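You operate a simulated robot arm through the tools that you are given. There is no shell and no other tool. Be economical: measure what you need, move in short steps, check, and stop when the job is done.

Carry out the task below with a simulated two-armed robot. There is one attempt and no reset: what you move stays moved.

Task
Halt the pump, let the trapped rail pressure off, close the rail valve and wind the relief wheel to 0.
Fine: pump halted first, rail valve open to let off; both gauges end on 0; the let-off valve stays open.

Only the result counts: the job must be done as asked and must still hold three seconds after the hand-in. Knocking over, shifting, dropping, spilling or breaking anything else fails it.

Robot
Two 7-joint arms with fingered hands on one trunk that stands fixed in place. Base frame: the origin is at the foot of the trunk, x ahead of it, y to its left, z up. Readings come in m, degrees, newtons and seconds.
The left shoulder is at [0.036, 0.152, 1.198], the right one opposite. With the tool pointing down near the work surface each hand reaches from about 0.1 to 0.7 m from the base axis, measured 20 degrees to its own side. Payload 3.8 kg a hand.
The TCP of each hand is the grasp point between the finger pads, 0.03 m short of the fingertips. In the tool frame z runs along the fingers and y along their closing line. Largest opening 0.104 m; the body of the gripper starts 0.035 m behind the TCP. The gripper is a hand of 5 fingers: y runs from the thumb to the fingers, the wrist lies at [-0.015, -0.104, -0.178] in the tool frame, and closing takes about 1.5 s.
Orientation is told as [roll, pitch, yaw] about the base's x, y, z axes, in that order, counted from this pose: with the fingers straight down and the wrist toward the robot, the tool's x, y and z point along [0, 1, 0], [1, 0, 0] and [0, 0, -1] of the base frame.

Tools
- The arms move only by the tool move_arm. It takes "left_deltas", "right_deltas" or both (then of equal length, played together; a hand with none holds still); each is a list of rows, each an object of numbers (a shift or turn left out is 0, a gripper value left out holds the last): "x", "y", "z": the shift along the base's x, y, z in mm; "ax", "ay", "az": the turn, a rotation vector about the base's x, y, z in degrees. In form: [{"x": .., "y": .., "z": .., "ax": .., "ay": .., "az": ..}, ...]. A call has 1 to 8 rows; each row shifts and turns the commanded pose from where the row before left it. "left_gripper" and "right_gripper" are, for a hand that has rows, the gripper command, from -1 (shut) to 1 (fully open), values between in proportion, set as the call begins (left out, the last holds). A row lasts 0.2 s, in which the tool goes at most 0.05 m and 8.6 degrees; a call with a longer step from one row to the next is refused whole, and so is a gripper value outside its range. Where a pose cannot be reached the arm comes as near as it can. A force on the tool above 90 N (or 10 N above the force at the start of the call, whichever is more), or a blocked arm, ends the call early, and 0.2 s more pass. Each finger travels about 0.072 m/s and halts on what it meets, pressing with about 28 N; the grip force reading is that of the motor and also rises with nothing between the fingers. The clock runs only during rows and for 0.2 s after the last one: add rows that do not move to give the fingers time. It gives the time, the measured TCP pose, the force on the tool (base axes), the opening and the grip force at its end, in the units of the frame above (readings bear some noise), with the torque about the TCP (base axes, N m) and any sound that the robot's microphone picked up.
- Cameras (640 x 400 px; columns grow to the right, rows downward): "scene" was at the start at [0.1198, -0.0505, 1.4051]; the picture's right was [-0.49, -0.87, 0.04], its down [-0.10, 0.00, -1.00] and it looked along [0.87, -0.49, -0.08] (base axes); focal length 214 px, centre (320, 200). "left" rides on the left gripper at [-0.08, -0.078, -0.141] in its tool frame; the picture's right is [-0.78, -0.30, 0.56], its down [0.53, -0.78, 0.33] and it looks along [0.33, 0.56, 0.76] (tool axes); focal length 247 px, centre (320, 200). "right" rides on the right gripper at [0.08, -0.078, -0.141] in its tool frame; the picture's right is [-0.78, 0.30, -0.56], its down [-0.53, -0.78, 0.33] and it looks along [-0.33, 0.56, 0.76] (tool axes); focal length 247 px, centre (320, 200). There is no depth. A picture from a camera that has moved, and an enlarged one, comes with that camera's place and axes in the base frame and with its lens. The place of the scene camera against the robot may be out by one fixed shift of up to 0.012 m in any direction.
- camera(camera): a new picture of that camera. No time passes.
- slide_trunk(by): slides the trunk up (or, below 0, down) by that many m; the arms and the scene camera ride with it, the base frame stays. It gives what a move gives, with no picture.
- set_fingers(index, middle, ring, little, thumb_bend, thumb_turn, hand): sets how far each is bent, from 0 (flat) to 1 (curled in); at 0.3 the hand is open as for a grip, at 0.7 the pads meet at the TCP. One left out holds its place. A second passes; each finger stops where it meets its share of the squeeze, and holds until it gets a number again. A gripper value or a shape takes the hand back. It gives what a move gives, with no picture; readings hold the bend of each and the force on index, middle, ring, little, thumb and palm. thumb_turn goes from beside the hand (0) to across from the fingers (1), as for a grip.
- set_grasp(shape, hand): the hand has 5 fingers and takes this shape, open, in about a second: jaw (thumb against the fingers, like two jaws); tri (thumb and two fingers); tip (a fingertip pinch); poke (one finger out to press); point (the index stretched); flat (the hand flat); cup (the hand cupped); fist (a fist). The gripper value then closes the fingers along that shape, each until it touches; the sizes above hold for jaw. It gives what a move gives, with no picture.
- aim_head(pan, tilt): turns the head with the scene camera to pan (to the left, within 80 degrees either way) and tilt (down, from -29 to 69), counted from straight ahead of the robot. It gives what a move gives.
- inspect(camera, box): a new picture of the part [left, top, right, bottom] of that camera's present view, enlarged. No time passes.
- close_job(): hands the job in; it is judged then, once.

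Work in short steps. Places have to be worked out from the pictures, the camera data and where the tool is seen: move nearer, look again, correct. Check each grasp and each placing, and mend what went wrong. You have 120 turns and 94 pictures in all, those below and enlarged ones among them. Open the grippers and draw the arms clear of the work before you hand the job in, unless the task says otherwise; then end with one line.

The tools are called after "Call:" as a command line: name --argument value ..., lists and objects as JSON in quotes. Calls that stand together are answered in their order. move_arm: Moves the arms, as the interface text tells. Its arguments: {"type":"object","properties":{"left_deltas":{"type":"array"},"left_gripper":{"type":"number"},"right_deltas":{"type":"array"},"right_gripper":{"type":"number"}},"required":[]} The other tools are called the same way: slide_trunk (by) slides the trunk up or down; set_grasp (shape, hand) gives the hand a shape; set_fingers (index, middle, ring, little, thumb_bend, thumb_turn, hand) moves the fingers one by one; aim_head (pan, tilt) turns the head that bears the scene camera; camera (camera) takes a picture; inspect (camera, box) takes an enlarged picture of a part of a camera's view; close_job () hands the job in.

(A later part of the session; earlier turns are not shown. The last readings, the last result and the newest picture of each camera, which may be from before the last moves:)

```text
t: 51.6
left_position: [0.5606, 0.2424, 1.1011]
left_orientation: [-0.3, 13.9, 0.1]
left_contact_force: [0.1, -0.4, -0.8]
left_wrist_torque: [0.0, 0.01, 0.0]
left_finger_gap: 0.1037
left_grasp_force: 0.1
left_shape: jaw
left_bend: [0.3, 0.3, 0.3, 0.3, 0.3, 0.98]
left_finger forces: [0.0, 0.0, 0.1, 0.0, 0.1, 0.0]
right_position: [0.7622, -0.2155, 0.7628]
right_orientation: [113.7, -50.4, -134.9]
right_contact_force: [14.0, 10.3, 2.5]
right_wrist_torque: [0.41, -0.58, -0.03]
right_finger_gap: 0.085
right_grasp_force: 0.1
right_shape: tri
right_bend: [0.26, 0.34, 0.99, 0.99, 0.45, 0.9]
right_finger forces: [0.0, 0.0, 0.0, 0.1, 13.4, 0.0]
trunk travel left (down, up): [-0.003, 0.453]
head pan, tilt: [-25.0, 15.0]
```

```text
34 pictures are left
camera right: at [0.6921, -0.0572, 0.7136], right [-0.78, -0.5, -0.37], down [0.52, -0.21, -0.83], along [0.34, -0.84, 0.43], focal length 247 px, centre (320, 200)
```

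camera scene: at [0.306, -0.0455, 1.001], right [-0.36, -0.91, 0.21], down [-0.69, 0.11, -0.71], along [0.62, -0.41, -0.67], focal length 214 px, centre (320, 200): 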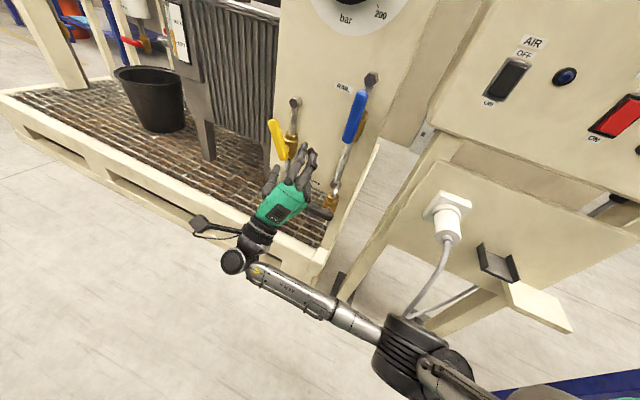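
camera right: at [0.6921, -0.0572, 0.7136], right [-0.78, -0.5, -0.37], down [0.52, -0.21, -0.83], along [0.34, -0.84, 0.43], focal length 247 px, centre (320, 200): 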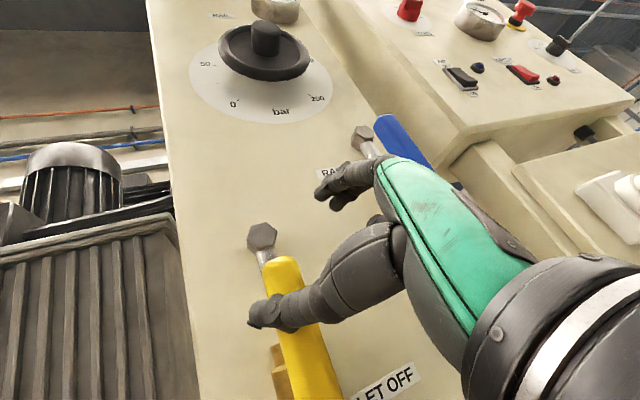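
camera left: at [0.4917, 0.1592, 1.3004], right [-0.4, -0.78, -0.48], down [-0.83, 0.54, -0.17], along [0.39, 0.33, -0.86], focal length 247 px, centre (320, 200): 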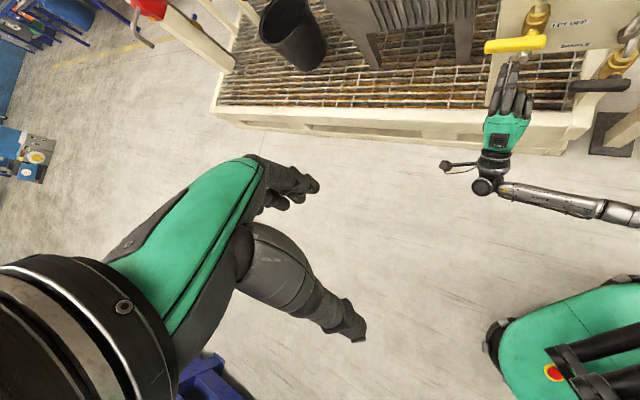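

The let-off handle is at its stop, aligned with its pipe. I back out and re-orient to the same pose I released the blue handle from, to close it.

Call:
move_arm --right_deltas '[{"x": 7, "y": 7}, {"x": -12, "y": 12}, {"x": -18, "y": 18}, {"x": -18, "y": 18}]'

Call:
move_arm --right_deltas '[{"x": -15, "y": -10, "z": 12.5, "ax": 3.636, "ay": 3.636, "az": -6.128}, {"x": -15, "y": -10, "z": 12.5, "ax": 3.636, "ay": 3.636, "az": -6.128}, {"x": -15, "y": -10, "z": 12.5, "ax": 3.636, "ay": 3.636, "az": -6.128}, {"x": -15, "y": -10, "z": 12.5, "ax": 5.657, "ay": -5.657}, {"x": -15, "y": -10, "z": 12.5, "ax": 5.657, "ay": -5.657}, {"x": -15, "y": -10, "z": 12.5, "ax": 5.657, "ay": -5.657}, {"x": -15, "y": -10, "z": 12.5, "ax": 5.657, "ay": -5.657}, {"x": -16, "y": -8, "z": 12.5, "ax": 5.657, "ay": -5.657}]'

Call:
camera --camera "right"

Call:
inspect --camera "scene" --box '[200, 60, 400, 240]'

```text
t: 52.6
left_position: [0.5592, 0.241, 1.1025]
left_orientation: [-0.3, 13.8, -0.1]
left_contact_force: [-0.1, -0.3, 0.7]
left_wrist_torque: [0.01, 0.0, -0.01]
left_finger_gap: 0.1038
left_grasp_force: 0.2
left_shape: jaw
left_bend: [0.3, 0.3, 0.3, 0.3, 0.3, 0.98]
left_finger forces: [0.0, 0.0, 0.0, 0.1, 0.1, 0.0]
right_position: [0.7218, -0.1639, 0.7662]
right_orientation: [113.7, -50.3, -135.1]
right_contact_force: [0.5, 0.2, -0.4]
right_wrist_torque: [0.04, 0.01, 0.0]
right_finger_gap: 0.0832
right_grasp_force: 0.1
right_shape: tri
right_bend: [0.26, 0.34, 0.99, 0.99, 0.49, 0.99]
right_finger forces: [0.0, 0.1, 0.0, 0.0, 0.0, 0.0]
trunk travel left (down, up): [-0.003, 0.453]
head pan, tilt: [-25.0, 15.0]
```

```text
t: 54.4
left_position: [0.5589, 0.2406, 1.1023]
left_orientation: [-0.3, 13.6, -0.1]
left_contact_force: [0.2, -0.1, 1.0]
left_wrist_torque: [0.03, -0.02, 0.02]
left_finger_gap: 0.1038
left_grasp_force: 0.0
left_shape: jaw
left_bend: [0.3, 0.3, 0.3, 0.3, 0.3, 0.98]
left_finger forces: [0.0, 0.1, 0.0, 0.1, 0.1, 0.1]
right_position: [0.5986, -0.2408, 0.8649]
right_orientation: [89.6, -10.1, -134.9]
right_contact_force: [-0.9, 0.4, -0.8]
right_wrist_torque: [0.0, 0.01, -0.03]
right_finger_gap: 0.0832
right_grasp_force: 0.1
right_shape: tri
right_bend: [0.26, 0.34, 0.99, 0.99, 0.49, 0.99]
right_finger forces: [0.0, 0.1, 0.0, 0.0, 0.0, 0.0]
trunk travel left (down, up): [-0.003, 0.453]
head pan, tilt: [-25.0, 15.0]
```

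```text
33 pictures are left
camera right: at [0.5628, -0.0767, 0.9313], right [-0.7, 0.1, -0.71], down [0.71, 0.24, -0.66], along [0.11, -0.97, -0.24], focal length 247 px, centre (320, 200)
```

right: 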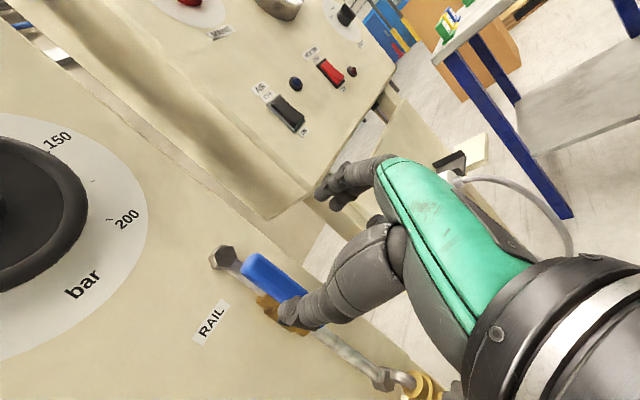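

```text
2.22 times, centred on (300, 150) of scene
camera zoom: at [0.306, -0.0451, 1.001], right [-0.36, -0.91, 0.21], down [-0.69, 0.11, -0.71], along [0.62, -0.41, -0.67], focal length 477 px, centre (364, 311)
```

zoom: 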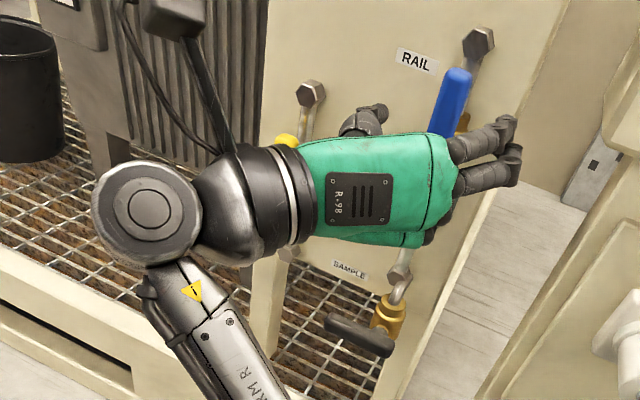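

Same pose as before. I go in 95 mm with the reverse of the withdrawal and close on the blue handle.

Call:
move_arm --right_deltas '[{"x": 18, "y": -18}, {"x": 18, "y": -18}, {"x": 18, "y": -18}, {"x": 14, "y": -13}]'

Call:
move_arm --right_deltas '[{}, {}, {}, {}, {}, {}]' --right_gripper -1

Call:
camera --camera "right"

```text
t: 55.4
left_position: [0.5604, 0.2412, 1.1014]
left_orientation: [-0.2, 13.8, 0.1]
left_contact_force: [-0.2, 0.2, 0.1]
left_wrist_torque: [0.02, 0.02, -0.02]
left_finger_gap: 0.1034
left_grasp_force: 0.1
left_shape: jaw
left_bend: [0.3, 0.3, 0.3, 0.3, 0.3, 0.98]
left_finger forces: [0.1, 0.1, 0.0, 0.0, 0.1, 0.0]
right_position: [0.6684, -0.309, 0.8633]
right_orientation: [89.6, -10.1, -134.9]
right_contact_force: [0.7, -0.5, -0.6]
right_wrist_torque: [-0.01, -0.01, 0.02]
right_finger_gap: 0.0832
right_grasp_force: 0.1
right_shape: tri
right_bend: [0.26, 0.34, 0.99, 0.99, 0.49, 0.99]
right_finger forces: [0.1, 0.0, 0.1, 0.0, 0.0, 0.1]
trunk travel left (down, up): [-0.003, 0.453]
head pan, tilt: [-25.0, 15.0]
```

```text
t: 56.8
left_position: [0.5617, 0.2395, 1.1019]
left_orientation: [-0.3, 13.7, 0.0]
left_contact_force: [-0.5, -0.7, 0.4]
left_wrist_torque: [0.03, -0.02, 0.02]
left_finger_gap: 0.1036
left_grasp_force: 0.0
left_shape: jaw
left_bend: [0.3, 0.3, 0.3, 0.3, 0.3, 0.98]
left_finger forces: [0.0, 0.1, 0.0, 0.0, 0.0, 0.0]
right_position: [0.6672, -0.3092, 0.8634]
right_orientation: [89.6, -10.2, -135.0]
right_contact_force: [7.8, -6.0, 2.7]
right_wrist_torque: [0.02, -0.06, -0.11]
right_finger_gap: 0.0158
right_grasp_force: 27.7
right_shape: tri
right_bend: [0.7, 0.7, 1.0, 1.0, 0.73, 1.0]
right_finger forces: [12.8, 11.1, 0.0, 0.0, 24.9, 0.1]
trunk travel left (down, up): [-0.003, 0.453]
head pan, tilt: [-25.0, 15.0]
```

```text
31 pictures are left
camera right: at [0.6327, -0.1459, 0.9287], right [-0.7, 0.09, -0.71], down [0.71, 0.24, -0.67], along [0.11, -0.97, -0.24], focal length 247 px, centre (320, 200)
```

right: 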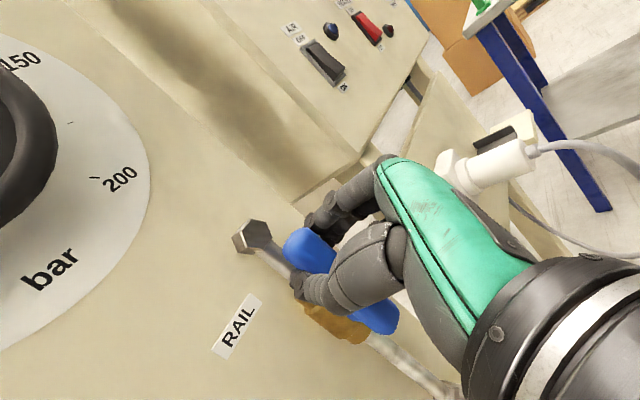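

Firm grip. I turn the blue handle counter-clockwise (left and down), first 52°.

Call:
move_arm --right_deltas '[{"x": 6.2, "y": 6.1, "z": -0.6, "ax": -5.3, "ay": 5.3}, {"x": 6.1, "y": 6.0, "z": -1.7, "ax": -5.3, "ay": 5.3}, {"x": 5.9, "y": 5.8, "z": -2.8, "ax": -5.3, "ay": 5.3}, {"x": 5.6, "y": 5.5, "z": -3.9, "ax": -5.3, "ay": 5.3}, {"x": 5.2, "y": 5.1, "z": -4.9, "ax": -5.3, "ay": 5.3}, {"x": 4.7, "y": 4.6, "z": -5.8, "ax": -5.3, "ay": 5.3}, {"x": 4.1, "y": 4.1, "z": -6.6, "ax": -5.3, "ay": 5.3}]'

Call:
camera --camera "right"

```text
t: 58.4
left_position: [0.5617, 0.2419, 1.1008]
left_orientation: [-0.4, 13.8, 0.0]
left_contact_force: [-0.2, -0.4, 0.3]
left_wrist_torque: [-0.01, 0.01, 0.01]
left_finger_gap: 0.1036
left_grasp_force: 0.1
left_shape: jaw
left_bend: [0.3, 0.3, 0.3, 0.3, 0.3, 0.98]
left_finger forces: [0.0, 0.0, 0.0, 0.0, 0.0, 0.0]
right_position: [0.7058, -0.2696, 0.8369]
right_orientation: [89.5, -62.8, -134.7]
right_contact_force: [33.5, -2.5, 21.0]
right_wrist_torque: [-0.51, -0.47, 0.26]
right_finger_gap: 0.0117
right_grasp_force: 28.1
right_shape: tri
right_bend: [0.7, 0.7, 1.0, 1.0, 0.73, 0.99]
right_finger forces: [13.5, 13.0, 0.0, 0.1, 25.9, 0.0]
trunk travel left (down, up): [-0.003, 0.453]
head pan, tilt: [-25.0, 15.0]
```

```text
30 pictures are left
camera right: at [0.6815, -0.094, 0.8047], right [-0.98, -0.19, -0.09], down [0.15, -0.32, -0.94], along [0.15, -0.93, 0.34], focal length 247 px, centre (320, 200)
```

right: 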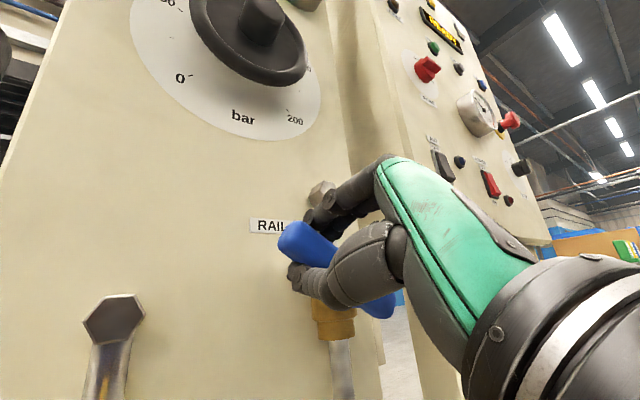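

It follows, with some inward radial load. I correct outward ~4 mm and complete the turn to horizontal.

Call:
move_arm --right_deltas '[{"x": 4, "y": 1, "z": 2}, {"x": 3.7, "y": 3.7, "z": -7.8, "ax": -5.3, "ay": 5.3}, {"x": 3.0, "y": 3.0, "z": -8.5, "ax": -5.3, "ay": 5.3}, {"x": 2.1, "y": 2.1, "z": -8.9, "ax": -5.3, "ay": 5.3}, {"x": 1.3, "y": 1.3, "z": -9.2, "ax": -4, "ay": 4}]'

Call:
camera --camera "right"

Call:
inspect --camera "scene" --box '[200, 60, 400, 240]'

```text
t: 59.6
left_position: [0.557, 0.2414, 1.1021]
left_orientation: [-0.3, 13.7, -0.1]
left_contact_force: [0.5, -0.3, 0.0]
left_wrist_torque: [-0.02, 0.02, 0.01]
left_finger_gap: 0.1039
left_grasp_force: 0.1
left_shape: jaw
left_bend: [0.3, 0.3, 0.3, 0.3, 0.3, 0.98]
left_finger forces: [0.1, 0.0, 0.0, 0.1, 0.0, 0.0]
right_position: [0.7165, -0.2592, 0.8064]
right_orientation: [-98.8, -89.1, 53.4]
right_contact_force: [12.0, 0.2, 12.2]
right_wrist_torque: [-0.3, -0.26, 0.2]
right_finger_gap: 0.0122
right_grasp_force: 27.6
right_shape: tri
right_bend: [0.7, 0.7, 1.0, 1.0, 0.74, 1.0]
right_finger forces: [15.9, 13.2, 0.0, 0.0, 23.0, 0.1]
trunk travel left (down, up): [-0.003, 0.453]
head pan, tilt: [-25.0, 15.0]
```

```text
29 pictures are left
camera right: at [0.675, -0.1038, 0.7272], right [-0.94, -0.15, 0.31], down [-0.15, -0.62, -0.77], along [0.3, -0.77, 0.56], focal length 247 px, centre (320, 200)
```

right: 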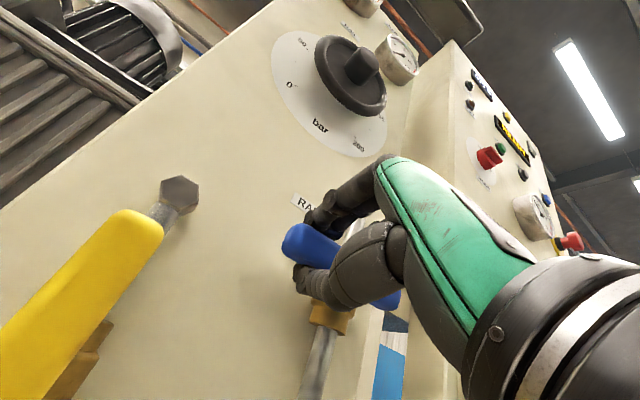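

```text
2.22 times, centred on (300, 150) of scene
camera zoom: at [0.3056, -0.0447, 1.0015], right [-0.36, -0.91, 0.21], down [-0.69, 0.11, -0.71], along [0.62, -0.41, -0.67], focal length 477 px, centre (364, 311)
```

zoom: 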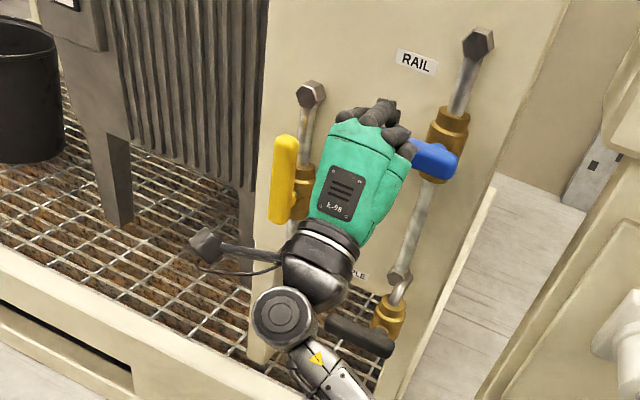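

Nearly horizontal. I press down ~12 mm more to the stop.

Call:
move_arm --right_deltas '[{"z": -5, "ax": -1.4, "ay": 1.4}, {"z": -5}, {"z": -4}, {"z": -3}]'

```text
t: 60.6
left_position: [0.5558, 0.2422, 1.1051]
left_orientation: [-0.3, 13.4, -0.1]
left_contact_force: [-0.4, -0.3, -0.3]
left_wrist_torque: [-0.01, 0.03, -0.02]
left_finger_gap: 0.1034
left_grasp_force: 0.1
left_shape: jaw
left_bend: [0.3, 0.3, 0.3, 0.3, 0.3, 0.98]
left_finger forces: [0.0, 0.0, 0.1, 0.0, 0.0, 0.1]
right_position: [0.7161, -0.2603, 0.7975]
right_orientation: [-105.1, -87.6, 59.8]
right_contact_force: [16.1, -7.6, 38.3]
right_wrist_torque: [-0.67, -0.71, 0.15]
right_finger_gap: 0.0096
right_grasp_force: 27.7
right_shape: tri
right_bend: [0.68, 0.7, 1.0, 1.0, 0.76, 1.0]
right_finger forces: [25.0, 16.3, 0.0, 0.1, 18.2, 0.0]
trunk travel left (down, up): [-0.003, 0.453]
head pan, tilt: [-25.0, 15.0]
```

At z 0.7975 with 38 N: the closed stop. I open and back out, then look.

Call:
move_arm --right_deltas '[{}, {}, {}, {}, {}]' --right_gripper 1

Call:
move_arm --right_deltas '[{"x": -15, "y": 15}, {"x": -20, "y": 20}, {"x": -20, "y": 20}, {"x": -20, "y": 20}]'

Call:
camera --camera "right"

Call:
inspect --camera "scene" --box '[200, 60, 400, 240]'

```text
t: 61.8
left_position: [0.5594, 0.2415, 1.1015]
left_orientation: [-0.3, 13.7, 0.0]
left_contact_force: [0.3, 0.0, 0.1]
left_wrist_torque: [0.01, 0.01, 0.01]
left_finger_gap: 0.1035
left_grasp_force: 0.0
left_shape: jaw
left_bend: [0.3, 0.3, 0.3, 0.3, 0.3, 0.98]
left_finger forces: [0.0, 0.1, 0.0, 0.0, 0.0, 0.1]
right_position: [0.7195, -0.2598, 0.7881]
right_orientation: [-88.4, -87.2, 43.0]
right_contact_force: [0.1, -0.3, -0.4]
right_wrist_torque: [-0.02, -0.03, 0.0]
right_finger_gap: 0.1038
right_grasp_force: 0.1
right_shape: tri
right_bend: [0.3, 0.3, 0.99, 0.99, 0.3, 0.98]
right_finger forces: [0.1, 0.0, 0.0, 0.1, 0.0, 0.0]
trunk travel left (down, up): [-0.003, 0.453]
head pan, tilt: [-25.0, 15.0]
```

```text
t: 62.8
left_position: [0.5592, 0.2408, 1.1028]
left_orientation: [-0.3, 13.6, 0.0]
left_contact_force: [-0.4, 0.1, 0.5]
left_wrist_torque: [-0.01, 0.0, 0.01]
left_finger_gap: 0.1037
left_grasp_force: 0.1
left_shape: jaw
left_bend: [0.3, 0.3, 0.3, 0.3, 0.3, 0.98]
left_finger forces: [0.0, 0.0, 0.0, 0.1, 0.0, 0.1]
right_position: [0.6454, -0.1859, 0.7878]
right_orientation: [-89.3, -87.2, 43.9]
right_contact_force: [0.3, -0.5, 0.1]
right_wrist_torque: [0.0, 0.01, -0.03]
right_finger_gap: 0.1038
right_grasp_force: 0.0
right_shape: tri
right_bend: [0.3, 0.3, 0.99, 0.99, 0.3, 0.98]
right_finger forces: [0.0, 0.1, 0.0, 0.1, 0.0, 0.0]
trunk travel left (down, up): [-0.003, 0.453]
head pan, tilt: [-25.0, 15.0]
```

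```text
27 pictures are left
camera right: at [0.5995, -0.0313, 0.7067], right [-0.93, -0.14, 0.33], down [-0.17, -0.64, -0.75], along [0.32, -0.76, 0.57], focal length 247 px, centre (320, 200)
```

right: 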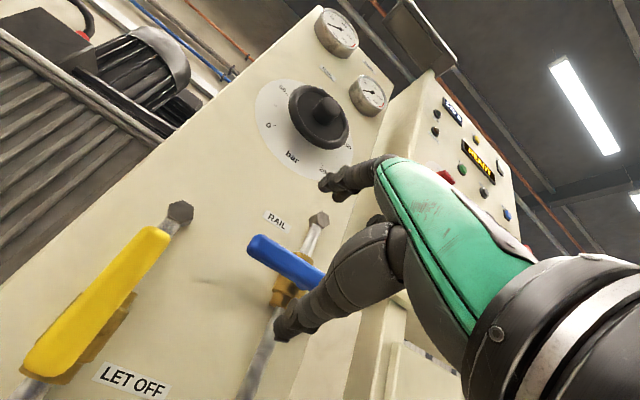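

```text
2.22 times, centred on (300, 150) of scene
camera zoom: at [0.3061, -0.0451, 1.0009], right [-0.36, -0.91, 0.21], down [-0.69, 0.11, -0.71], along [0.62, -0.41, -0.67], focal length 477 px, centre (364, 311)
```

zoom: 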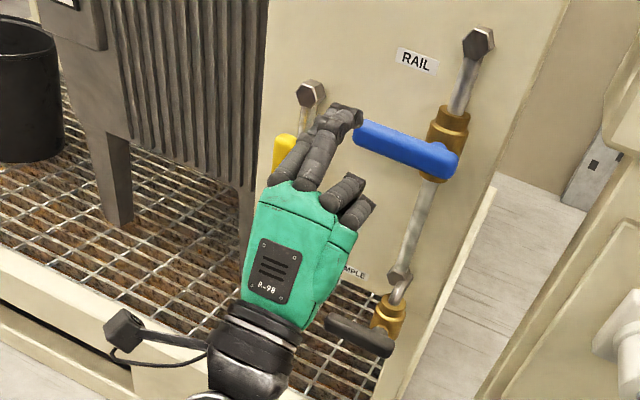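

Blue is closed, yellow open. Now the relief wheel: I raise the trunk so the hand comes level with it and look.

Call:
slide_trunk --by 0.25

Call:
aim_head --pan -25 --tilt 10

Call:
camera --camera "scene"

Call:
camera --camera "right"

Call:
camera --camera "left"

```text
t: 65.4
left_position: [0.5599, 0.2417, 1.3523]
left_orientation: [-0.3, 13.9, 0.0]
left_contact_force: [-0.3, -0.9, 0.0]
left_wrist_torque: [-0.01, 0.03, -0.01]
left_finger_gap: 0.1036
left_grasp_force: 0.1
left_shape: jaw
left_bend: [0.3, 0.3, 0.3, 0.3, 0.3, 0.98]
left_finger forces: [0.1, 0.1, 0.1, 0.1, 0.1, 0.1]
right_position: [0.6444, -0.1843, 1.0376]
right_orientation: [-88.4, -87.3, 43.1]
right_contact_force: [-0.4, -1.0, -0.3]
right_wrist_torque: [0.01, 0.02, -0.01]
right_finger_gap: 0.1035
right_grasp_force: 0.2
right_shape: tri
right_bend: [0.3, 0.3, 0.99, 0.99, 0.3, 0.98]
right_finger forces: [0.1, 0.0, 0.1, 0.1, 0.0, 0.1]
trunk travel left (down, up): [-0.253, 0.203]
head pan, tilt: [-25.0, 15.0]
```

```text
t: 66.0
left_position: [0.5597, 0.2406, 1.3526]
left_orientation: [-0.2, 13.8, -0.1]
left_contact_force: [-0.4, -1.0, 0.1]
left_wrist_torque: [0.02, 0.02, -0.01]
left_finger_gap: 0.1034
left_grasp_force: 0.1
left_shape: jaw
left_bend: [0.3, 0.3, 0.3, 0.3, 0.3, 0.98]
left_finger forces: [0.0, 0.0, 0.1, 0.0, 0.0, 0.1]
right_position: [0.6437, -0.1848, 1.0388]
right_orientation: [-89.0, -87.1, 43.7]
right_contact_force: [0.0, -0.1, -0.1]
right_wrist_torque: [0.01, -0.01, -0.01]
right_finger_gap: 0.1037
right_grasp_force: 0.0
right_shape: tri
right_bend: [0.3, 0.3, 0.99, 0.99, 0.3, 0.98]
right_finger forces: [0.0, 0.0, 0.0, 0.1, 0.0, 0.0]
trunk travel left (down, up): [-0.253, 0.203]
head pan, tilt: [-25.0, 10.0]
```

```text
25 pictures are left
camera scene: at [0.1339, -0.045, 1.3662], right [-0.42, -0.91, 0.05], down [-0.26, 0.07, -0.96], along [0.87, -0.42, -0.27], focal length 214 px, centre (320, 200)
```

scene: 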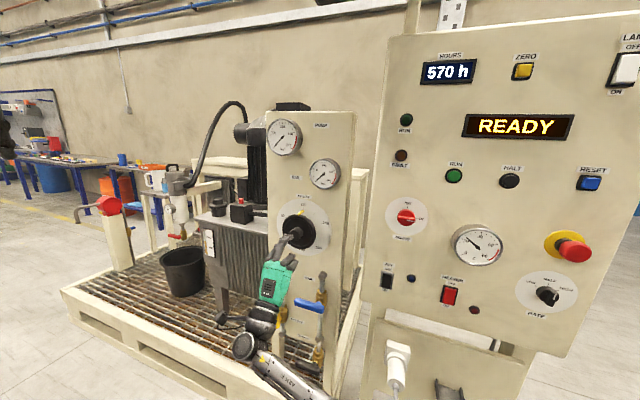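

```text
24 pictures are left
camera right: at [0.5987, -0.0306, 0.9568], right [-0.93, -0.14, 0.33], down [-0.17, -0.64, -0.75], along [0.32, -0.76, 0.57], focal length 247 px, centre (320, 200)
```

right: 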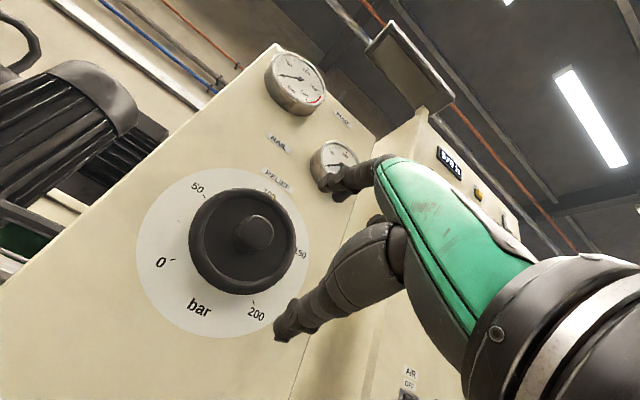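

```text
23 pictures are left
camera left: at [0.5161, 0.1615, 1.508], right [-0.42, -0.78, -0.47], down [-0.83, 0.53, -0.14], along [0.36, 0.33, -0.87], focal length 247 px, centre (320, 200)
```

left: 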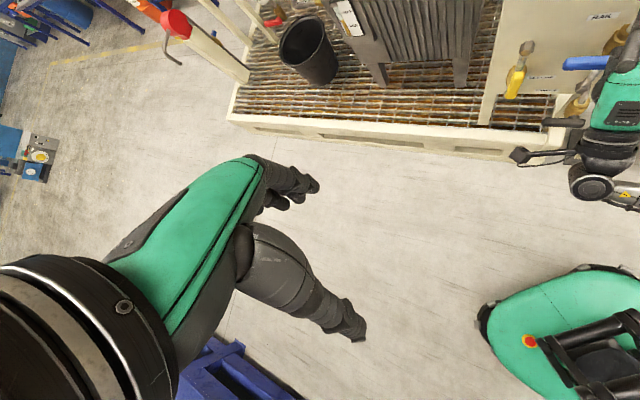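

Hub triangulates to about (0.744,-0.248,1.062). I pre-roll the hand +40° (so the turn has range) and centre it in front of the hub.

Call:
move_arm --right_deltas '[{"x": 9, "y": 2, "z": 5, "ax": 6.0, "ay": -6.0}, {"x": 9, "y": 2, "z": 5, "ax": 6.0, "ay": -6.0}, {"x": 9, "y": 0, "z": 5, "ax": 6.0, "ay": -6.0}, {"x": 9, "y": -4, "z": 5, "ax": 6.0, "ay": -6.0}, {"x": 9, "y": -6, "z": 4, "ax": 6.0, "ay": -6.0}]'

Call:
camera --camera "right"

Call:
inspect --camera "scene" --box '[230, 150, 390, 300]'

```text
t: 67.2
left_position: [0.5583, 0.2411, 1.3514]
left_orientation: [-0.3, 13.8, 0.0]
left_contact_force: [-0.3, 0.2, 0.0]
left_wrist_torque: [0.04, -0.01, 0.0]
left_finger_gap: 0.1035
left_grasp_force: 0.1
left_shape: jaw
left_bend: [0.3, 0.3, 0.3, 0.3, 0.3, 0.98]
left_finger forces: [0.0, 0.0, 0.0, 0.0, 0.0, 0.0]
right_position: [0.6827, -0.1903, 1.0637]
right_orientation: [89.7, -50.1, -134.9]
right_contact_force: [0.2, 1.0, 0.7]
right_wrist_torque: [0.03, 0.0, 0.01]
right_finger_gap: 0.1035
right_grasp_force: 0.0
right_shape: tri
right_bend: [0.3, 0.3, 0.99, 0.99, 0.3, 0.98]
right_finger forces: [0.0, 0.0, 0.0, 0.1, 0.0, 0.0]
right hand out of reach, approached as far as the arm can: row 5
trunk travel left (down, up): [-0.253, 0.203]
head pan, tilt: [-25.0, 10.0]
```

```text
22 pictures are left
camera right: at [0.6619, -0.0113, 1.0559], right [-0.95, -0.16, -0.27], down [0.29, -0.17, -0.94], along [0.1, -0.97, 0.21], focal length 247 px, centre (320, 200)
```

right: 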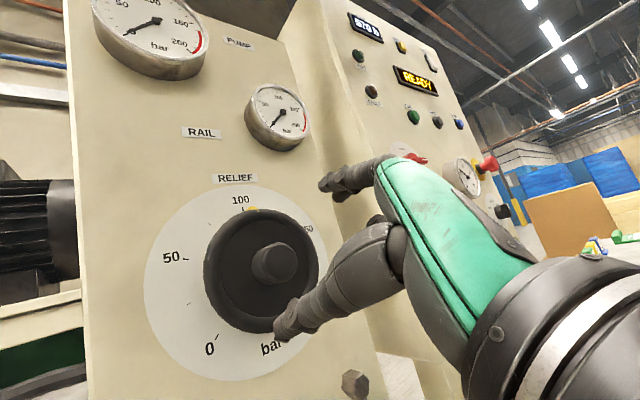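

```text
2.67 times, centred on (310, 225) of scene
camera zoom: at [0.1337, -0.0443, 1.3662], right [-0.42, -0.91, 0.05], down [-0.26, 0.07, -0.96], along [0.87, -0.42, -0.27], focal length 572 px, centre (347, 133)
```

zoom: 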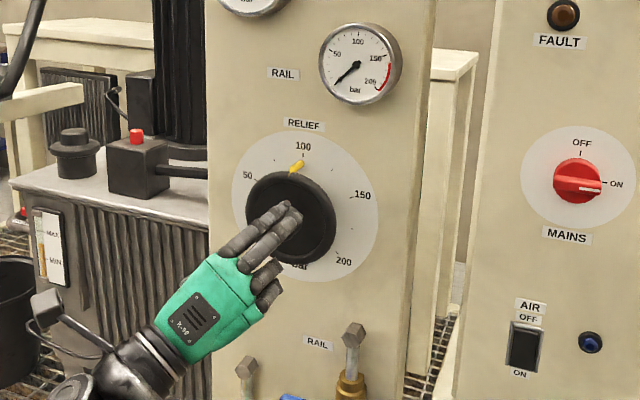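

The roll +40 at this reach is at the limit. I lower the trunk (it leans forward) by 0.13 and lift the hand back up to regain reach.

Call:
slide_trunk --by -0.13

Call:
move_arm --right_deltas '[{"z": 20}, {"z": 20}, {"z": 20}, {"z": 20}, {"z": 20}, {"z": 15}, {"z": 13}]'

```text
t: 68.8
left_position: [0.5587, 0.24, 1.2234]
left_orientation: [-0.2, 13.8, 0.0]
left_contact_force: [-0.3, 0.4, 0.2]
left_wrist_torque: [0.03, -0.01, -0.01]
left_finger_gap: 0.1036
left_grasp_force: 0.0
left_shape: jaw
left_bend: [0.3, 0.3, 0.3, 0.3, 0.3, 0.98]
left_finger forces: [0.0, 0.0, 0.0, 0.0, 0.1, 0.1]
right_position: [0.6814, -0.1913, 0.9355]
right_orientation: [89.6, -50.4, -135.0]
right_contact_force: [0.7, 0.0, 0.1]
right_wrist_torque: [0.0, 0.02, -0.03]
right_finger_gap: 0.1034
right_grasp_force: 0.0
right_shape: tri
right_bend: [0.3, 0.3, 0.99, 0.99, 0.3, 0.98]
right_finger forces: [0.0, 0.1, 0.0, 0.1, 0.1, 0.1]
trunk travel left (down, up): [-0.123, 0.333]
head pan, tilt: [-25.0, 10.0]
```

```text
t: 70.4
left_position: [0.5589, 0.2413, 1.2218]
left_orientation: [-0.3, 13.7, 0.0]
left_contact_force: [0.4, 0.4, 0.4]
left_wrist_torque: [-0.02, 0.0, -0.01]
left_finger_gap: 0.1038
left_grasp_force: 0.1
left_shape: jaw
left_bend: [0.3, 0.3, 0.3, 0.3, 0.3, 0.98]
left_finger forces: [0.0, 0.1, 0.0, 0.0, 0.1, 0.0]
right_position: [0.6828, -0.1907, 1.0608]
right_orientation: [89.6, -50.3, -134.8]
right_contact_force: [0.1, 0.8, -1.0]
right_wrist_torque: [0.01, 0.02, -0.01]
right_finger_gap: 0.1035
right_grasp_force: 0.0
right_shape: tri
right_bend: [0.3, 0.3, 0.99, 0.99, 0.3, 0.98]
right_finger forces: [0.0, 0.1, 0.1, 0.0, 0.1, 0.0]
trunk travel left (down, up): [-0.123, 0.333]
head pan, tilt: [-25.0, 10.0]
```

No reach warning now. I advance onto the hub, with fingers either side.

Call:
move_arm --right_deltas '[{"x": 14, "y": -12}, {"x": 14, "y": -13}, {"x": 13, "y": -13}, {"x": 12, "y": -12}, {"x": 7, "y": -7}]'

Call:
camera --camera "right"

Call:
inspect --camera "scene" --box '[230, 50, 390, 200]'

```text
t: 71.6
left_position: [0.556, 0.2445, 1.2239]
left_orientation: [-0.4, 13.5, 0.0]
left_contact_force: [0.1, -0.9, 0.3]
left_wrist_torque: [-0.01, 0.0, 0.01]
left_finger_gap: 0.1033
left_grasp_force: 0.0
left_shape: jaw
left_bend: [0.3, 0.3, 0.3, 0.3, 0.3, 0.98]
left_finger forces: [0.0, 0.0, 0.1, 0.0, 0.0, 0.1]
right_position: [0.7384, -0.2444, 1.0646]
right_orientation: [90.2, -50.2, -135.1]
right_contact_force: [-15.0, 11.3, 2.2]
right_wrist_torque: [0.49, 0.43, 0.42]
right_finger_gap: 0.104
right_grasp_force: 0.0
right_shape: tri
right_bend: [0.3, 0.3, 0.99, 0.99, 0.25, 0.99]
right_finger forces: [1.0, 1.3, 0.1, 0.1, 13.1, 0.0]
trunk travel left (down, up): [-0.123, 0.333]
head pan, tilt: [-25.0, 10.0]
```

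```text
20 pictures are left
camera right: at [0.717, -0.0651, 1.0559], right [-0.95, -0.16, -0.27], down [0.3, -0.18, -0.94], along [0.1, -0.97, 0.21], focal length 247 px, centre (320, 200)
```

right: 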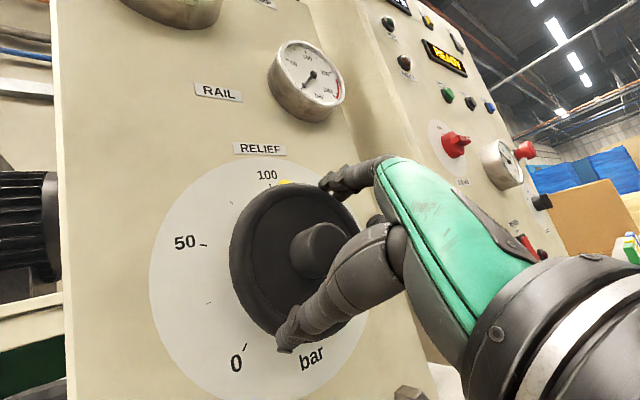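

```text
2.67 times, centred on (310, 125) of scene
camera zoom: at [0.2104, -0.042, 1.2001], right [-0.4, -0.91, 0.12], down [-0.43, 0.07, -0.9], along [0.81, -0.42, -0.42], focal length 572 px, centre (347, 400)
```

zoom: 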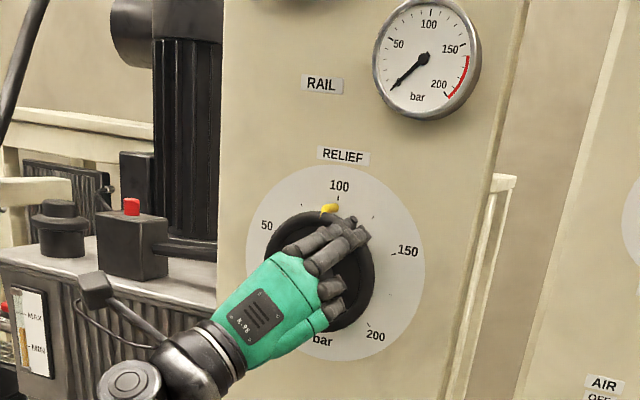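

The fingers straddle the hub, tips touching the wheel face. I back off 5 mm and close on the hub.

Call:
move_arm --right_deltas '[{"x": -4, "y": 4}, {}, {}, {}, {}, {}, {}, {}]' --right_gripper -1

Call:
camera --camera "right"

```text
t: 73.4
left_position: [0.5547, 0.2444, 1.2243]
left_orientation: [-0.4, 13.5, -0.1]
left_contact_force: [0.2, 0.4, 0.0]
left_wrist_torque: [-0.03, -0.01, -0.03]
left_finger_gap: 0.1036
left_grasp_force: 0.1
left_shape: jaw
left_bend: [0.3, 0.3, 0.3, 0.3, 0.3, 0.98]
left_finger forces: [0.0, 0.1, 0.0, 0.0, 0.1, 0.1]
right_position: [0.7334, -0.2413, 1.0663]
right_orientation: [90.3, -50.3, -135.5]
right_contact_force: [-17.6, 11.3, 8.8]
right_wrist_torque: [-1.0, -0.95, -1.06]
right_finger_gap: 0.0771
right_grasp_force: 27.4
right_shape: tri
right_bend: [0.27, 0.32, 1.0, 1.0, 0.58, 0.99]
right_finger forces: [11.6, 19.7, 0.0, 0.0, 12.9, 0.0]
trunk travel left (down, up): [-0.123, 0.333]
head pan, tilt: [-25.0, 10.0]
```

```text
18 pictures are left
camera right: at [0.7129, -0.0626, 1.0567], right [-0.95, -0.16, -0.27], down [0.3, -0.18, -0.94], along [0.1, -0.97, 0.22], focal length 247 px, centre (320, 200)
```

right: 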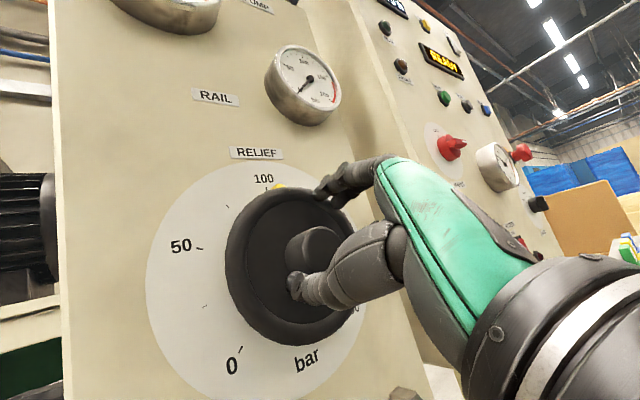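

Index and middle caught on the wheel's outer rim rather than the hub. I open, back off, pre-close to ~6 cm gap and come in again inside the rim.

Call:
move_arm --right_deltas '[{}, {}, {"x": -12, "y": 12, "z": -2}, {"x": -14, "y": 14, "z": -2}]' --right_gripper 1

Call:
move_arm --right_deltas '[{}, {}, {}, {"x": 9, "y": -9}, {"x": 9, "y": -9}, {"x": 6, "y": -6}]' --right_gripper 0.1

Call:
camera --camera "right"

```text
t: 74.4
left_position: [0.5585, 0.2425, 1.2226]
left_orientation: [-0.3, 13.7, 0.0]
left_contact_force: [0.0, 1.2, 0.9]
left_wrist_torque: [-0.02, 0.0, 0.0]
left_finger_gap: 0.1039
left_grasp_force: 0.0
left_shape: jaw
left_bend: [0.3, 0.3, 0.3, 0.3, 0.3, 0.98]
left_finger forces: [0.1, 0.0, 0.0, 0.1, 0.0, 0.0]
right_position: [0.7123, -0.2176, 1.0583]
right_orientation: [89.5, -50.5, -134.8]
right_contact_force: [-0.2, 0.3, 0.5]
right_wrist_torque: [0.0, 0.01, -0.03]
right_finger_gap: 0.1037
right_grasp_force: 0.1
right_shape: tri
right_bend: [0.3, 0.3, 0.99, 0.99, 0.3, 0.98]
right_finger forces: [0.0, 0.0, 0.1, 0.1, 0.1, 0.0]
trunk travel left (down, up): [-0.123, 0.333]
head pan, tilt: [-25.0, 10.0]
```

```text
t: 75.8
left_position: [0.5595, 0.2415, 1.2222]
left_orientation: [-0.2, 13.9, 0.0]
left_contact_force: [0.1, -0.5, -0.2]
left_wrist_torque: [0.03, 0.02, 0.02]
left_finger_gap: 0.104
left_grasp_force: 0.1
left_shape: jaw
left_bend: [0.3, 0.3, 0.3, 0.3, 0.3, 0.98]
left_finger forces: [0.1, 0.1, 0.0, 0.1, 0.0, 0.1]
right_position: [0.7362, -0.2425, 1.0581]
right_orientation: [89.6, -50.4, -134.9]
right_contact_force: [0.2, 0.5, 0.2]
right_wrist_torque: [0.0, 0.0, -0.02]
right_finger_gap: 0.0577
right_grasp_force: 0.1
right_shape: tri
right_bend: [0.74, 0.42, 0.99, 0.99, 0.67, 1.0]
right_finger forces: [0.0, 0.0, 0.0, 0.0, 0.0, 0.0]
trunk travel left (down, up): [-0.123, 0.333]
head pan, tilt: [-25.0, 10.0]
```

```text
17 pictures are left
camera right: at [0.7161, -0.0632, 1.0491], right [-0.95, -0.16, -0.26], down [0.29, -0.17, -0.94], along [0.1, -0.97, 0.21], focal length 247 px, centre (320, 200)
```

right: 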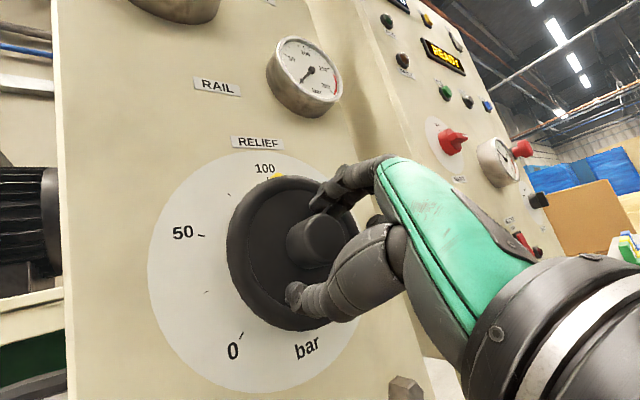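

Now inside the rim around the hub with no contact. I close.

Call:
move_arm --right_deltas '[{}, {}, {}, {}, {}, {}]' --right_gripper -1

Call:
inspect --camera "right" --box '[130, 130, 430, 390]'

```text
t: 77.2
left_position: [0.5592, 0.2402, 1.2209]
left_orientation: [-0.1, 13.8, 0.0]
left_contact_force: [-0.5, 0.1, -0.4]
left_wrist_torque: [0.02, -0.01, -0.01]
left_finger_gap: 0.1039
left_grasp_force: 0.0
left_shape: jaw
left_bend: [0.3, 0.3, 0.3, 0.3, 0.3, 0.98]
left_finger forces: [0.0, 0.0, 0.0, 0.0, 0.0, 0.0]
right_position: [0.7363, -0.2421, 1.0574]
right_orientation: [89.6, -50.3, -134.9]
right_contact_force: [0.9, -1.3, -0.1]
right_wrist_torque: [-0.05, 0.0, -0.03]
right_finger_gap: 0.0301
right_grasp_force: 27.9
right_shape: tri
right_bend: [0.74, 0.54, 1.0, 1.0, 0.74, 1.0]
right_finger forces: [12.9, 12.3, 0.0, 0.0, 24.2, 0.1]
trunk travel left (down, up): [-0.123, 0.333]
head pan, tilt: [-25.0, 10.0]
```

```text
1.54 times, centred on (280, 260) of right
camera zoom: at [0.716, -0.0633, 1.049], right [-0.95, -0.16, -0.26], down [0.29, -0.17, -0.94], along [0.1, -0.97, 0.21], focal length 380 px, centre (382, 108)
```

zoom: 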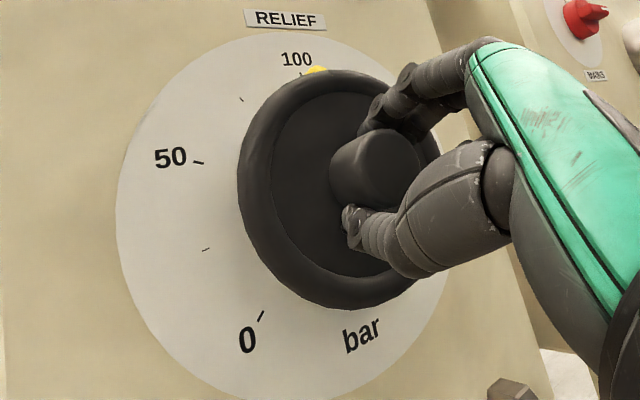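

Hub gripped cleanly. I turn counter-clockwise about the wheel axis, 56° first.

Call:
move_arm --right_deltas '[{"ax": -4.95, "ay": 4.95}, {"ax": -4.95, "ay": 4.95}, {"ax": -4.95, "ay": 4.95}, {"ax": -4.95, "ay": 4.95}, {"ax": -4.95, "ay": 4.95}, {"ax": -4.95, "ay": 4.95}, {"ax": -4.95, "ay": 4.95}, {"ax": -4.95, "ay": 4.95}]'

Call:
inspect --camera "right" --box '[130, 100, 430, 390]'

```text
t: 79.0
left_position: [0.5579, 0.2405, 1.2218]
left_orientation: [-0.2, 13.6, 0.0]
left_contact_force: [-0.3, -0.2, -0.5]
left_wrist_torque: [0.04, 0.01, -0.01]
left_finger_gap: 0.1039
left_grasp_force: 0.1
left_shape: jaw
left_bend: [0.3, 0.3, 0.3, 0.3, 0.3, 0.98]
left_finger forces: [0.0, 0.1, 0.1, 0.0, 0.0, 0.0]
right_position: [0.7348, -0.2435, 1.0589]
right_orientation: [-90.3, -73.7, 44.8]
right_contact_force: [-4.4, -3.6, -0.1]
right_wrist_torque: [0.02, -0.06, -0.14]
right_finger_gap: 0.0298
right_grasp_force: 27.9
right_shape: tri
right_bend: [0.74, 0.54, 1.0, 1.0, 0.74, 1.0]
right_finger forces: [12.4, 13.3, 0.1, 0.0, 27.6, 0.0]
trunk travel left (down, up): [-0.123, 0.333]
head pan, tilt: [-25.0, 10.0]
```

```text
1.38 times, centred on (280, 245) of right
camera zoom: at [0.6756, -0.1038, 0.9614], right [-0.86, -0.07, 0.5], down [-0.29, -0.75, -0.59], along [0.42, -0.66, 0.63], focal length 341 px, centre (375, 138)
```

zoom: 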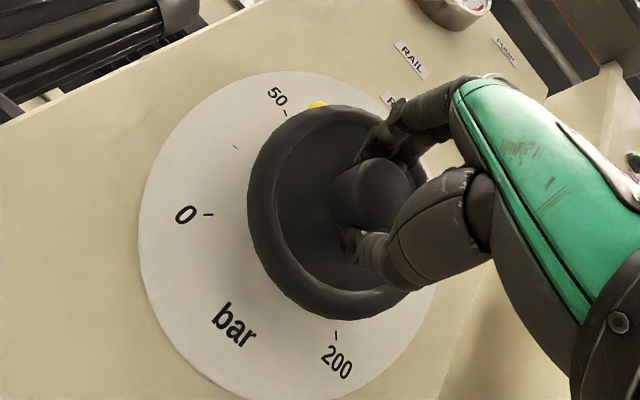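

The wheel follows; the pointer is now near 60. I continue counter-clockwise 56° more.

Call:
move_arm --right_deltas '[{"ax": -4.95, "ay": 4.95}, {"ax": -4.95, "ay": 4.95}, {"ax": -4.95, "ay": 4.95}, {"ax": -4.95, "ay": 4.95}, {"ax": -4.95, "ay": 4.95}, {"ax": -4.95, "ay": 4.95}, {"ax": -4.95, "ay": 4.95}, {"ax": -4.95, "ay": 4.95}]'

Call:
inspect --camera "right" --box '[130, 100, 430, 390]'

```text
t: 80.8
left_position: [0.5575, 0.2403, 1.2238]
left_orientation: [-0.1, 13.7, 0.0]
left_contact_force: [0.2, -0.5, -0.2]
left_wrist_torque: [0.01, 0.0, -0.01]
left_finger_gap: 0.1038
left_grasp_force: 0.2
left_shape: jaw
left_bend: [0.3, 0.3, 0.3, 0.3, 0.3, 0.98]
left_finger forces: [0.0, 0.0, 0.1, 0.0, 0.0, 0.0]
right_position: [0.7352, -0.2425, 1.0599]
right_orientation: [-90.5, -17.6, 44.9]
right_contact_force: [0.0, -5.0, 8.4]
right_wrist_torque: [-0.11, -0.15, -0.01]
right_finger_gap: 0.0296
right_grasp_force: 28.0
right_shape: tri
right_bend: [0.74, 0.54, 1.0, 1.0, 0.74, 1.0]
right_finger forces: [11.9, 14.9, 0.0, 0.0, 27.5, 0.0]
trunk travel left (down, up): [-0.123, 0.333]
head pan, tilt: [-25.0, 10.0]
```

```text
1.38 times, centred on (280, 245) of right
camera zoom: at [0.6012, -0.1782, 0.9588], right [-0.36, 0.43, 0.82], down [-0.41, -0.87, 0.28], along [0.84, -0.23, 0.49], focal length 341 px, centre (375, 138)
```

zoom: 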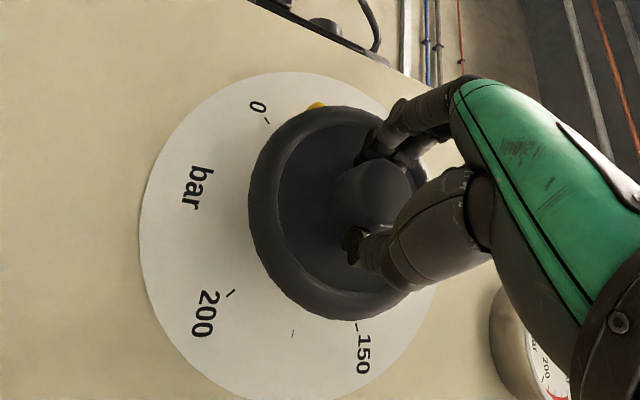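

About 20° remain to the 0 mark. I turn 18° and check.

Call:
move_arm --right_deltas '[{"ax": -4.24, "ay": 4.24}, {"ax": -4.24, "ay": 4.24}, {"ax": -4.24, "ay": 4.24}]'

Call:
inspect --camera "right" --box '[180, 120, 360, 250]'

```text
t: 81.6
left_position: [0.5585, 0.2406, 1.2221]
left_orientation: [-0.2, 13.8, 0.0]
left_contact_force: [0.3, -0.6, 0.2]
left_wrist_torque: [0.01, 0.0, 0.02]
left_finger_gap: 0.1035
left_grasp_force: 0.1
left_shape: jaw
left_bend: [0.3, 0.3, 0.3, 0.3, 0.3, 0.98]
left_finger forces: [0.1, 0.0, 0.0, 0.0, 0.0, 0.0]
right_position: [0.7361, -0.242, 1.0608]
right_orientation: [-90.5, 0.2, 45.0]
right_contact_force: [1.8, -3.7, 11.7]
right_wrist_torque: [-0.09, -0.24, -0.02]
right_finger_gap: 0.0292
right_grasp_force: 28.2
right_shape: tri
right_bend: [0.74, 0.54, 1.0, 1.0, 0.74, 1.0]
right_finger forces: [12.1, 14.8, 0.0, 0.0, 27.8, 0.0]
trunk travel left (down, up): [-0.123, 0.333]
head pan, tilt: [-25.0, 10.0]
```

```text
3.08 times, centred on (270, 185) of right
camera zoom: at [0.5809, -0.1982, 0.9791], right [-0.19, 0.61, 0.77], down [-0.32, -0.78, 0.54], along [0.93, -0.14, 0.34], focal length 760 px, centre (474, 246)
```

zoom: 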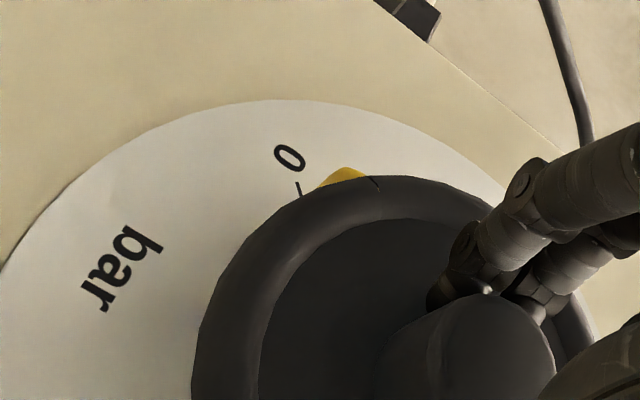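

The pointer is still somewhat short of the 0 tick. I check from the scene camera for a less oblique view.

Call:
inspect --camera "scene" --box '[250, 70, 370, 170]'

```text
4.00 times, centred on (310, 120) of scene
camera zoom: at [0.2132, -0.0452, 1.1995], right [-0.41, -0.91, 0.12], down [-0.43, 0.07, -0.9], along [0.81, -0.42, -0.42], focal length 858 px, centre (360, 520)
```

zoom: 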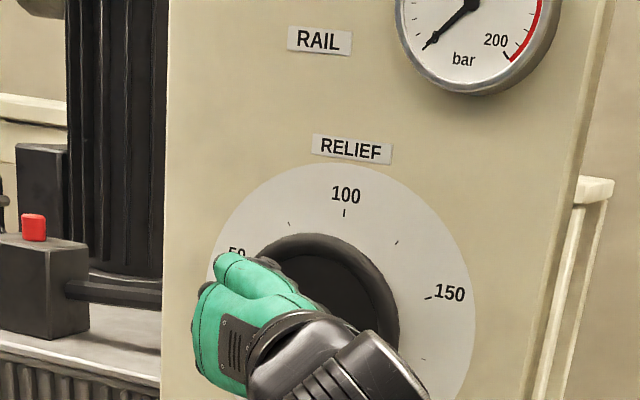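

Occluded there. I turn 8° more and look at torque and pointer again.

Call:
move_arm --right_deltas '[{"ax": -2.83, "ay": 2.83}, {"ax": -2.83, "ay": 2.83}]'

Call:
inspect --camera "right" --box '[180, 120, 360, 250]'

```text
t: 82.2
left_position: [0.5578, 0.2423, 1.2228]
left_orientation: [-0.3, 13.8, 0.1]
left_contact_force: [-0.4, 1.4, 0.0]
left_wrist_torque: [-0.02, 0.03, 0.02]
left_finger_gap: 0.1036
left_grasp_force: 0.1
left_shape: jaw
left_bend: [0.3, 0.3, 0.3, 0.3, 0.3, 0.98]
left_finger forces: [0.0, 0.1, 0.0, 0.1, 0.1, 0.0]
right_position: [0.7349, -0.2424, 1.0615]
right_orientation: [-90.6, 8.1, 44.9]
right_contact_force: [7.7, -3.8, 18.4]
right_wrist_torque: [-0.01, -0.58, 0.08]
right_finger_gap: 0.0295
right_grasp_force: 27.6
right_shape: tri
right_bend: [0.74, 0.55, 1.0, 1.0, 0.74, 1.0]
right_finger forces: [14.4, 15.0, 0.0, 0.0, 25.7, 0.1]
trunk travel left (down, up): [-0.123, 0.333]
head pan, tilt: [-25.0, 10.0]
```

```text
3.08 times, centred on (270, 185) of right
camera zoom: at [0.5735, -0.2053, 0.9912], right [-0.11, 0.68, 0.72], down [-0.26, -0.72, 0.64], along [0.96, -0.11, 0.26], focal length 760 px, centre (474, 246)
```

zoom: 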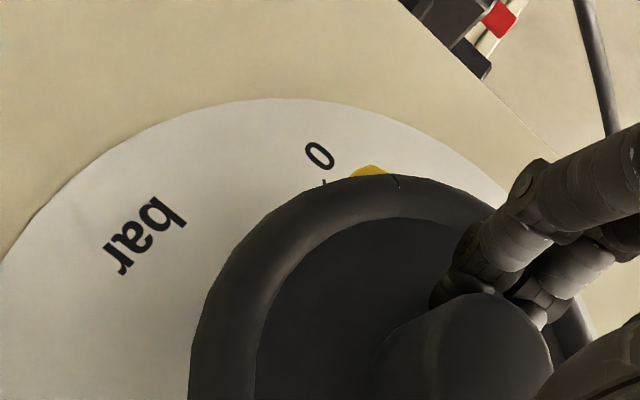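

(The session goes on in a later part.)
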